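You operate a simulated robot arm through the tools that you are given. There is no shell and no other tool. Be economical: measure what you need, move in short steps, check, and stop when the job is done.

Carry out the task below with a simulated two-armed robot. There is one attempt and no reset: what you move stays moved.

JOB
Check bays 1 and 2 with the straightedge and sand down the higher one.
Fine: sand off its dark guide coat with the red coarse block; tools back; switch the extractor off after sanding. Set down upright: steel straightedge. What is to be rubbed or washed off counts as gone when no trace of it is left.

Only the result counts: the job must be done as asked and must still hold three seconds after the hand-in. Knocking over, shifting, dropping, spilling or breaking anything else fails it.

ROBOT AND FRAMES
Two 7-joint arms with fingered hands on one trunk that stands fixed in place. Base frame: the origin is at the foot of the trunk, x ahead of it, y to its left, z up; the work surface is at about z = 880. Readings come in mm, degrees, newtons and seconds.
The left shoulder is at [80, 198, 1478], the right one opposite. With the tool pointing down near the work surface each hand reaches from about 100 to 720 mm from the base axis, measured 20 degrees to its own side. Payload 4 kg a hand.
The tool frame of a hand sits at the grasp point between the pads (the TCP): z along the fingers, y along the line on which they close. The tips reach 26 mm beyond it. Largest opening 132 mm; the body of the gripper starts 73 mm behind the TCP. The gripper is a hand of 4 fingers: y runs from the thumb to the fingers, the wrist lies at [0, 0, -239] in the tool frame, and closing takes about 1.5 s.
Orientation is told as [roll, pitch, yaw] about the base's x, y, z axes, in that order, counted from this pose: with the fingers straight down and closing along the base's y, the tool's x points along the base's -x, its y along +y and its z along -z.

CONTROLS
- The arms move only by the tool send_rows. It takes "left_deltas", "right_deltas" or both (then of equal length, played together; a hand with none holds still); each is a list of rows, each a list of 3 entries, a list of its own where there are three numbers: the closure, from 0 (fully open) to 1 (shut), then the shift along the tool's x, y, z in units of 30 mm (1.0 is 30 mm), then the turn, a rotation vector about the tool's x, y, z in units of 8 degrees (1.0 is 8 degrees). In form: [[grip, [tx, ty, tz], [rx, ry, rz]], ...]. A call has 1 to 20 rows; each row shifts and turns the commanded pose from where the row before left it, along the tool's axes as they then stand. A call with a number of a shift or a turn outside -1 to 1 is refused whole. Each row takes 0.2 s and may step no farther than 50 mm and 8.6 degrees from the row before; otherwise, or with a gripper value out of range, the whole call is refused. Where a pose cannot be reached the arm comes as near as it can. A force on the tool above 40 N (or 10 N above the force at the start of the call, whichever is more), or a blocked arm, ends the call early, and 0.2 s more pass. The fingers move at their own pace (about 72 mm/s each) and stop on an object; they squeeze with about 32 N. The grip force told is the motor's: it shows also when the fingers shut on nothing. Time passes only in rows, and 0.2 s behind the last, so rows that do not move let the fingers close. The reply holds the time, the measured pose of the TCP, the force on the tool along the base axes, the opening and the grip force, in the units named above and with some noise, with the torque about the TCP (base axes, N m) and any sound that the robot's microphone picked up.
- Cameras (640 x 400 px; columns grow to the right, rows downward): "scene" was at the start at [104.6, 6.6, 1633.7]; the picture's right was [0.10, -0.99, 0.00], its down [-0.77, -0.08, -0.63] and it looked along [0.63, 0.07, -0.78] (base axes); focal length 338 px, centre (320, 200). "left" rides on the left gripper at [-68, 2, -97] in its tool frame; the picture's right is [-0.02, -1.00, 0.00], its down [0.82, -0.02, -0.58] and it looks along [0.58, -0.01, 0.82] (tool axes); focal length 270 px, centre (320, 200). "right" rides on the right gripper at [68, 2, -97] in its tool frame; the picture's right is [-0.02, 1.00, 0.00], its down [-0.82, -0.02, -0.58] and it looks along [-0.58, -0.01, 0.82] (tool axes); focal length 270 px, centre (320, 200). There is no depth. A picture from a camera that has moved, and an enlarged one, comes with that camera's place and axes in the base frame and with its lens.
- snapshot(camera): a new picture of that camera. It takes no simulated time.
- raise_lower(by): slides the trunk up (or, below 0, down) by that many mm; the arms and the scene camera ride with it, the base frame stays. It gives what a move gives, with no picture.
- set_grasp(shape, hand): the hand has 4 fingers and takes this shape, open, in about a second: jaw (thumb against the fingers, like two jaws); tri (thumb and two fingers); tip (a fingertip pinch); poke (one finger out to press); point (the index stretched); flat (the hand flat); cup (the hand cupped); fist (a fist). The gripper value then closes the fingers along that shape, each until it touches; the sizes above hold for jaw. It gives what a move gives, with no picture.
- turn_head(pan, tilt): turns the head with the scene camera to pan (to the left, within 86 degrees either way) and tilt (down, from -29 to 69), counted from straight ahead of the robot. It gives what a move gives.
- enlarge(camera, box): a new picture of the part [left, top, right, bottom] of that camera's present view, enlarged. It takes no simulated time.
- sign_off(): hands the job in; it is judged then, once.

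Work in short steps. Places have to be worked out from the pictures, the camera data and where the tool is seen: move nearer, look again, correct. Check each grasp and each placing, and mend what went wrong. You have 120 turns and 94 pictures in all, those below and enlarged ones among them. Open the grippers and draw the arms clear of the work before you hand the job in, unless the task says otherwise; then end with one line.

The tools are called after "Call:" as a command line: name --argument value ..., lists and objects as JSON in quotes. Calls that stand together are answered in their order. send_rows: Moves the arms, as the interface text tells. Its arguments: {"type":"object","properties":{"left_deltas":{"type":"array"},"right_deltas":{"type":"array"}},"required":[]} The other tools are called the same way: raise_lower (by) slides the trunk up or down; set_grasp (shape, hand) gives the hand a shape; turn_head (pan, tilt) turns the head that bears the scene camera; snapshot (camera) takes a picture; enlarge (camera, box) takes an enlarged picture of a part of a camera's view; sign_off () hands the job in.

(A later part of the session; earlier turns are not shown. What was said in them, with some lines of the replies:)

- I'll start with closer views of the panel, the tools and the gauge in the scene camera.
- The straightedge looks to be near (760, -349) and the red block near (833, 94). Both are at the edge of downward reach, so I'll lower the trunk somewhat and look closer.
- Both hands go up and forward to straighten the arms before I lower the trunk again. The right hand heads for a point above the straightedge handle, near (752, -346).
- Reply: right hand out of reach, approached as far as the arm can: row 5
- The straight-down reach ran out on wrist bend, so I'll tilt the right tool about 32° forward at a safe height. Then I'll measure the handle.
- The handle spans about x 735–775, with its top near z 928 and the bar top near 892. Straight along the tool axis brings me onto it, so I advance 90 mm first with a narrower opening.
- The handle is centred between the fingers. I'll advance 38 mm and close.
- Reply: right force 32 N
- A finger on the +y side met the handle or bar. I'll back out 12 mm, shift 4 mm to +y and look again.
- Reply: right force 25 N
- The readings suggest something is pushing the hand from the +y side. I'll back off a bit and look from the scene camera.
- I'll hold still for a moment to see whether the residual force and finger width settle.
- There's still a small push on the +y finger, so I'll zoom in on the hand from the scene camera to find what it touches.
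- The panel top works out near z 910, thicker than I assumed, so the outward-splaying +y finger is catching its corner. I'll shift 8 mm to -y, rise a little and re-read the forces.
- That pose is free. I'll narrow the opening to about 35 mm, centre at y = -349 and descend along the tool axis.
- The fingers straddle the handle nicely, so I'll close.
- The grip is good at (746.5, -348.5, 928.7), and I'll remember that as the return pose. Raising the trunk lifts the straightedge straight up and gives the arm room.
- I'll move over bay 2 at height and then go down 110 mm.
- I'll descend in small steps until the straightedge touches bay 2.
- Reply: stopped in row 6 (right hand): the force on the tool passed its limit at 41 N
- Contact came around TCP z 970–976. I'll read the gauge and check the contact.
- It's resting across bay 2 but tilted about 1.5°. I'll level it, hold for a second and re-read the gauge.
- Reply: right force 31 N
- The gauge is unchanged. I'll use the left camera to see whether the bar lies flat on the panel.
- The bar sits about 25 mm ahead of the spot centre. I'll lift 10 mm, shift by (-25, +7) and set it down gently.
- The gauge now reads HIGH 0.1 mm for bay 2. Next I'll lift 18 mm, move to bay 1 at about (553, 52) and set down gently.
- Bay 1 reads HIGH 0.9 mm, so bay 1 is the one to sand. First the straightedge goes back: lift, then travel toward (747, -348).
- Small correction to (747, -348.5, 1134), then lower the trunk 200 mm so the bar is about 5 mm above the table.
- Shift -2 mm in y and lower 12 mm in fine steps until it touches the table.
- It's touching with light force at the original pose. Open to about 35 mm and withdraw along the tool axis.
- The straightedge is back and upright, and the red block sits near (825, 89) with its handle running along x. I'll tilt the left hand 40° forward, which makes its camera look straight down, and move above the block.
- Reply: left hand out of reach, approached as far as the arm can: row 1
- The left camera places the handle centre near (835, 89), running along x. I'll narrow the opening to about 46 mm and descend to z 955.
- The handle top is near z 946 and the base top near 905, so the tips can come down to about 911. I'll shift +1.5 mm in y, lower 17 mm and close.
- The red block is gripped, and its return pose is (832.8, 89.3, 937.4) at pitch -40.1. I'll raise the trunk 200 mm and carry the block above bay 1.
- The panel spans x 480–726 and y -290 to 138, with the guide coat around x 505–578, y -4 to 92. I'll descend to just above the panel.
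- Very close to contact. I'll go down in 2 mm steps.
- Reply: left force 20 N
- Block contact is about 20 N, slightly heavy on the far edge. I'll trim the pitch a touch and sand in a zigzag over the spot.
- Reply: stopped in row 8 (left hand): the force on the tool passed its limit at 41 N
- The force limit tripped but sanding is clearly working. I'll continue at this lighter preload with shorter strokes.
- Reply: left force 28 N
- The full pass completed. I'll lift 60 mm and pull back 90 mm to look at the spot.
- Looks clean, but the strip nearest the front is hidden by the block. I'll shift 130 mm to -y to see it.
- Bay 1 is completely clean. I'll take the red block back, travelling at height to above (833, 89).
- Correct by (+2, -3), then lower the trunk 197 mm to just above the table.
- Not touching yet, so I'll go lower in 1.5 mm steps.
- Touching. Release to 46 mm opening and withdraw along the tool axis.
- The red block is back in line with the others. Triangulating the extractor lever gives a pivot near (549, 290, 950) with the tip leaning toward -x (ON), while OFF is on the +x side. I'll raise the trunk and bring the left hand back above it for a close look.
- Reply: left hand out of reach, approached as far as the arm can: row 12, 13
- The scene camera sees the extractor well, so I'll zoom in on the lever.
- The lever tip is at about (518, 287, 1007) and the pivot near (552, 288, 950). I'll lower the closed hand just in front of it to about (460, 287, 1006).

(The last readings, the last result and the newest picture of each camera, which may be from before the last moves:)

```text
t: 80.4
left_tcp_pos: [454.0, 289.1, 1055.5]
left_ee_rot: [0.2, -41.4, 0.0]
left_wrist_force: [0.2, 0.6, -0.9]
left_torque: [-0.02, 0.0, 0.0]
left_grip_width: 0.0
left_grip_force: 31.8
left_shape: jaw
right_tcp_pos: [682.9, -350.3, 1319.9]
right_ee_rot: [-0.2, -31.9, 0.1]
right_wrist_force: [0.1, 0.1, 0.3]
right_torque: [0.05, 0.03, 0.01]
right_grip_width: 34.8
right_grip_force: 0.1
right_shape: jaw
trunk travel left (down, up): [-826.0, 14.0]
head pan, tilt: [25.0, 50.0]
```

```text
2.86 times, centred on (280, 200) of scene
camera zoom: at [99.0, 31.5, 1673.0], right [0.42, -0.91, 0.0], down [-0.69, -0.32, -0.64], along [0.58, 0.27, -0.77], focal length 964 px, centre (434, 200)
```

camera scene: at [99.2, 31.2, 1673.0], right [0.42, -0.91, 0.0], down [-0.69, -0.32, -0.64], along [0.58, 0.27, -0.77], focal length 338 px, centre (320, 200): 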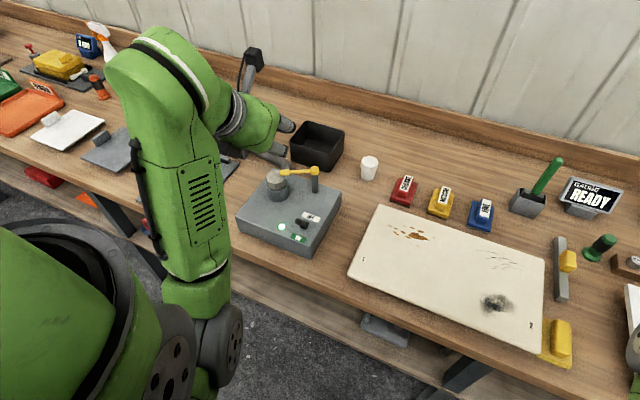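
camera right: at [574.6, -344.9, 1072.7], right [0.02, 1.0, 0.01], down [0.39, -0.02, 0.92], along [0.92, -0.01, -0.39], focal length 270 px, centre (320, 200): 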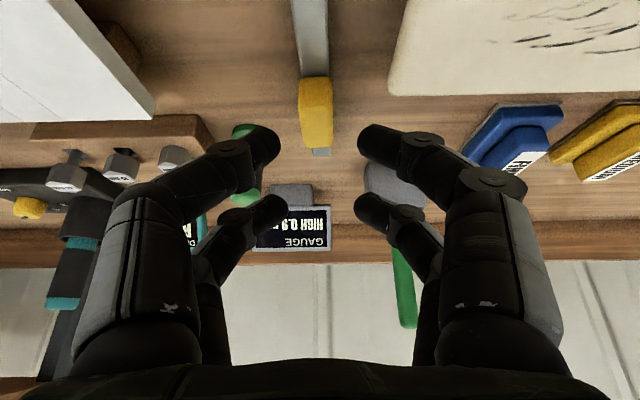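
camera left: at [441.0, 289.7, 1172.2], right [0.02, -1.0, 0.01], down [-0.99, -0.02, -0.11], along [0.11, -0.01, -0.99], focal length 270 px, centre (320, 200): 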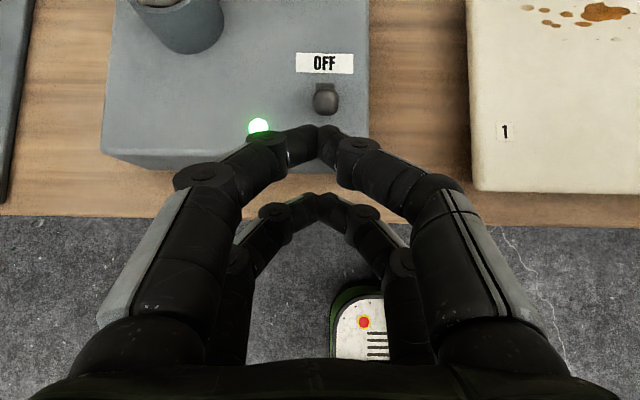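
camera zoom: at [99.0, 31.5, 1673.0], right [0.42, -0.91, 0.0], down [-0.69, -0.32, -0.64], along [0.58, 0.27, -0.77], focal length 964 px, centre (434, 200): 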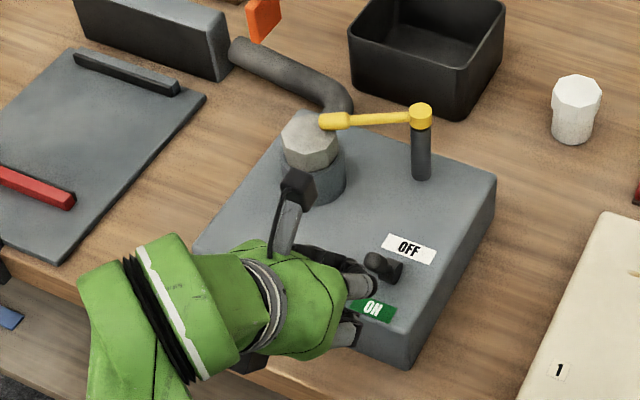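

Aligned in y. I'll lower 50 mm and push +x in 10 mm steps.

Call:
send_rows --left_deltas '[[1, [0.553, 0, 0.625], [0, 0, 0]], [1, [0.553, 0, 0.625], [0, 0, 0]], [1, [-0.25, 0, 0.22], [0, 0, 0]], [1, [-0.25, 0, 0.22], [0, 0, 0]], [1, [-0.25, 0, 0.22], [0, 0, 0]], [1, [-0.25, 0, 0.22], [0, 0, 0]], [1, [-0.25, 0, 0.22], [0, 0, 0]], [1, [-0.25, 0, 0.22], [0, 0, 0]], [1, [-0.25, 0, 0.22], [0, 0, 0]], [1, [-0.25, 0, 0.22], [0, 0, 0]], [1, [-0.25, 0, 0.22], [0, 0, 0]]]'

Call:
snapshot --camera "left"

```text
t: 82.7
left_tcp_pos: [538.0, 284.3, 1028.0]
left_ee_rot: [0.0, -41.5, 0.2]
left_wrist_force: [-12.2, -0.7, 6.3]
left_torque: [-0.01, -0.17, -0.03]
left_grip_width: 0.0
left_grip_force: 31.9
left_shape: jaw
left hand out of reach, approached as far as the arm can: row 1, 2
right_tcp_pos: [679.0, -351.6, 1320.5]
right_ee_rot: [-0.2, -32.0, 0.0]
right_wrist_force: [0.4, -0.2, 0.0]
right_torque: [-0.01, -0.01, -0.04]
right_grip_width: 34.8
right_grip_force: 0.0
right_shape: jaw
trunk travel left (down, up): [-826.0, 14.0]
head pan, tilt: [25.0, 50.0]
stopped in row 11 (left hand): the force on the tool passed its limit at 42 N (the readings are from after the stop); the commanded pose is now the measured one
```

```text
35 pictures are left
camera left: at [525.3, 285.8, 1145.4], right [0.02, -1.0, 0.02], down [-0.99, -0.02, -0.11], along [0.11, -0.02, -0.99], focal length 270 px, centre (320, 200)
```

left: 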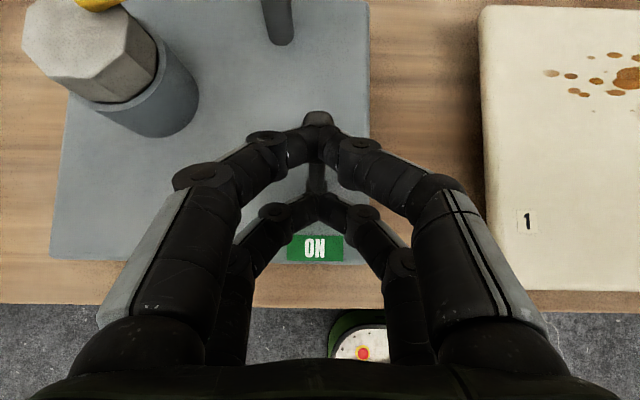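

The lever has moved past centre. I'll back off and check its position and the light.

Call:
send_rows --left_deltas '[[1, [0.5, 0, -0.44], [0, 0, 0]], [1, [0.2, 0, -1], [0, 0, 0]], [1, [0.2, 0, -1], [0, 0, 0]], [1, [-0.6, 0, -0.747], [0, 0, 0]], [1, [-0.6, 0, -0.747], [0, 0, 0]], [1, [0, 0, 0], [0, 0, 0]]]'

Call:
snapshot --camera "left"

Call:
enlarge --camera "scene" --box '[200, 130, 360, 270]'

```text
t: 84.1
left_tcp_pos: [467.7, 283.6, 1121.9]
left_ee_rot: [-0.1, -41.3, 0.3]
left_wrist_force: [0.0, 0.1, 0.2]
left_torque: [0.02, 0.02, 0.04]
left_grip_width: 0.1
left_grip_force: 31.7
left_shape: jaw
right_tcp_pos: [681.5, -351.2, 1320.7]
right_ee_rot: [-0.2, -32.0, 0.0]
right_wrist_force: [0.1, -0.3, -1.2]
right_torque: [0.0, 0.0, 0.02]
right_grip_width: 34.8
right_grip_force: 0.0
right_shape: jaw
trunk travel left (down, up): [-826.0, 14.0]
head pan, tilt: [25.0, 50.0]
```

```text
34 pictures are left
camera left: at [455.9, 286.6, 1239.7], right [0.02, -1.0, 0.02], down [-0.99, -0.02, -0.11], along [0.11, -0.02, -0.99], focal length 270 px, centre (320, 200)
```

left: 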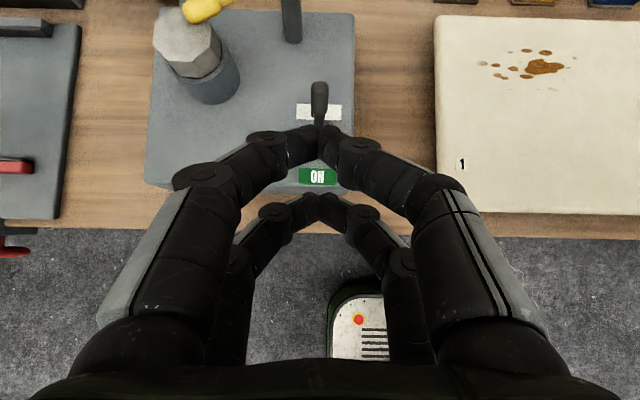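

```text
2.86 times, centred on (280, 200) of scene
camera zoom: at [97.5, 31.2, 1673.1], right [0.42, -0.91, 0.0], down [-0.69, -0.32, -0.64], along [0.58, 0.27, -0.77], focal length 964 px, centre (434, 200)
```

zoom: 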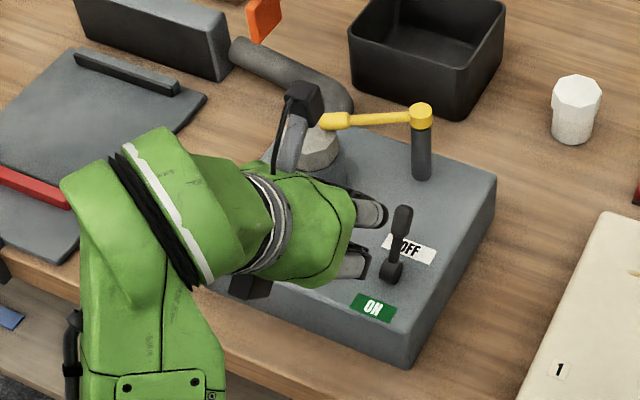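

The lever is now on OFF. I'll raise the hand clear, open both grippers and check the light and everything else.

Call:
send_rows --left_deltas '[[1, [-0.661, 0, -0.75], [0, 0, 0]], [1, [-0.661, 0, -0.75], [0, 0, 0]], [0.3, [-0.661, 0, -0.75], [0, 0, 0]], [0, [-0.661, 0, -0.75], [0, 0, 0]], [0, [-0.661, 0, -0.75], [0, 0, 0]], [0, [-0.661, 0, -0.75], [0, 0, 0]], [0, [0, 0, 0], [0, 0, 0]], [0, [0, 0, 0], [0, 0, 0]]]' --right_deltas '[[0, [0, 0, 0], [0, 0, 0]], [0, [0, 0, 0], [0, 0, 0]], [0, [0, 0, 0], [0, 0, 0]], [0, [0, 0, 0], [0, 0, 0]], [0, [0, 0, 0], [0, 0, 0]], [0, [0, 0, 0], [0, 0, 0]], [0, [0, 0, 0], [0, 0, 0]], [0, [0, 0, 0], [0, 0, 0]]]'

Call:
snapshot --camera "scene"

Call:
enlarge --camera "scene" --box '[200, 130, 360, 270]'

Call:
enlarge --camera "scene" --box '[340, 160, 640, 370]'

```text
t: 85.9
left_tcp_pos: [471.7, 284.9, 1300.7]
left_ee_rot: [-0.1, -41.4, 0.2]
left_wrist_force: [-0.3, -0.7, -0.4]
left_torque: [0.02, 0.03, -0.04]
left_grip_width: 132.0
left_grip_force: 0.1
left_shape: jaw
right_tcp_pos: [684.1, -349.6, 1319.7]
right_ee_rot: [-0.3, -31.8, 0.1]
right_wrist_force: [0.8, 0.7, -0.1]
right_torque: [0.05, 0.0, 0.02]
right_grip_width: 131.8
right_grip_force: 0.1
right_shape: jaw
trunk travel left (down, up): [-826.0, 14.0]
head pan, tilt: [25.0, 50.0]
```

```text
32 pictures are left
camera scene: at [99.2, 31.6, 1673.0], right [0.42, -0.91, 0.0], down [-0.69, -0.32, -0.64], along [0.58, 0.27, -0.77], focal length 338 px, centre (320, 200)
```

scene: 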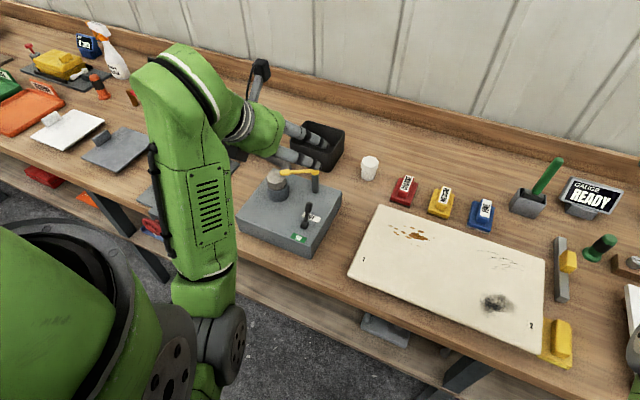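

```text
2.86 times, centred on (280, 200) of scene
camera zoom: at [99.2, 31.6, 1673.0], right [0.42, -0.91, 0.0], down [-0.69, -0.32, -0.64], along [0.58, 0.27, -0.77], focal length 964 px, centre (434, 200)
```

zoom: 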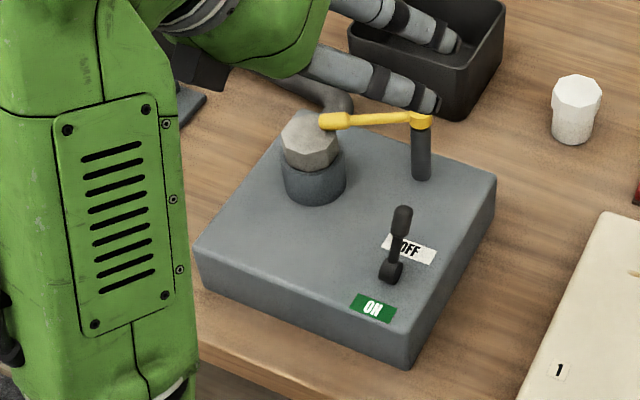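

```text
1.90 times, centred on (490, 265) of scene
camera zoom: at [99.2, 31.6, 1673.0], right [0.42, -0.91, 0.0], down [-0.69, -0.32, -0.64], along [0.58, 0.27, -0.77], focal length 643 px, centre (-4, 76)
```

zoom: 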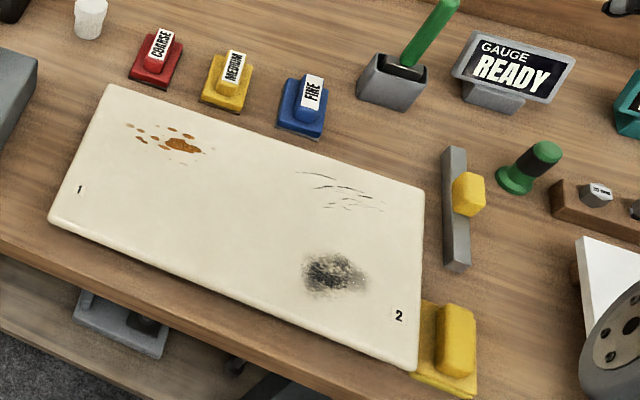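

The extractor light is out, bay 1 is clean, and the straightedge and red block are back. Nothing else has moved and both arms are clear, so I'm handing in.

Call:
sign_off

```text
The job is handed in.
```

Bay 1 was the higher one (gauge 0.9 mm, against 0.1 mm for bay 2). I sanded it clean with the red coarse block, put the block and the straightedge back (the straightedge upright), and then switched the extractor off.
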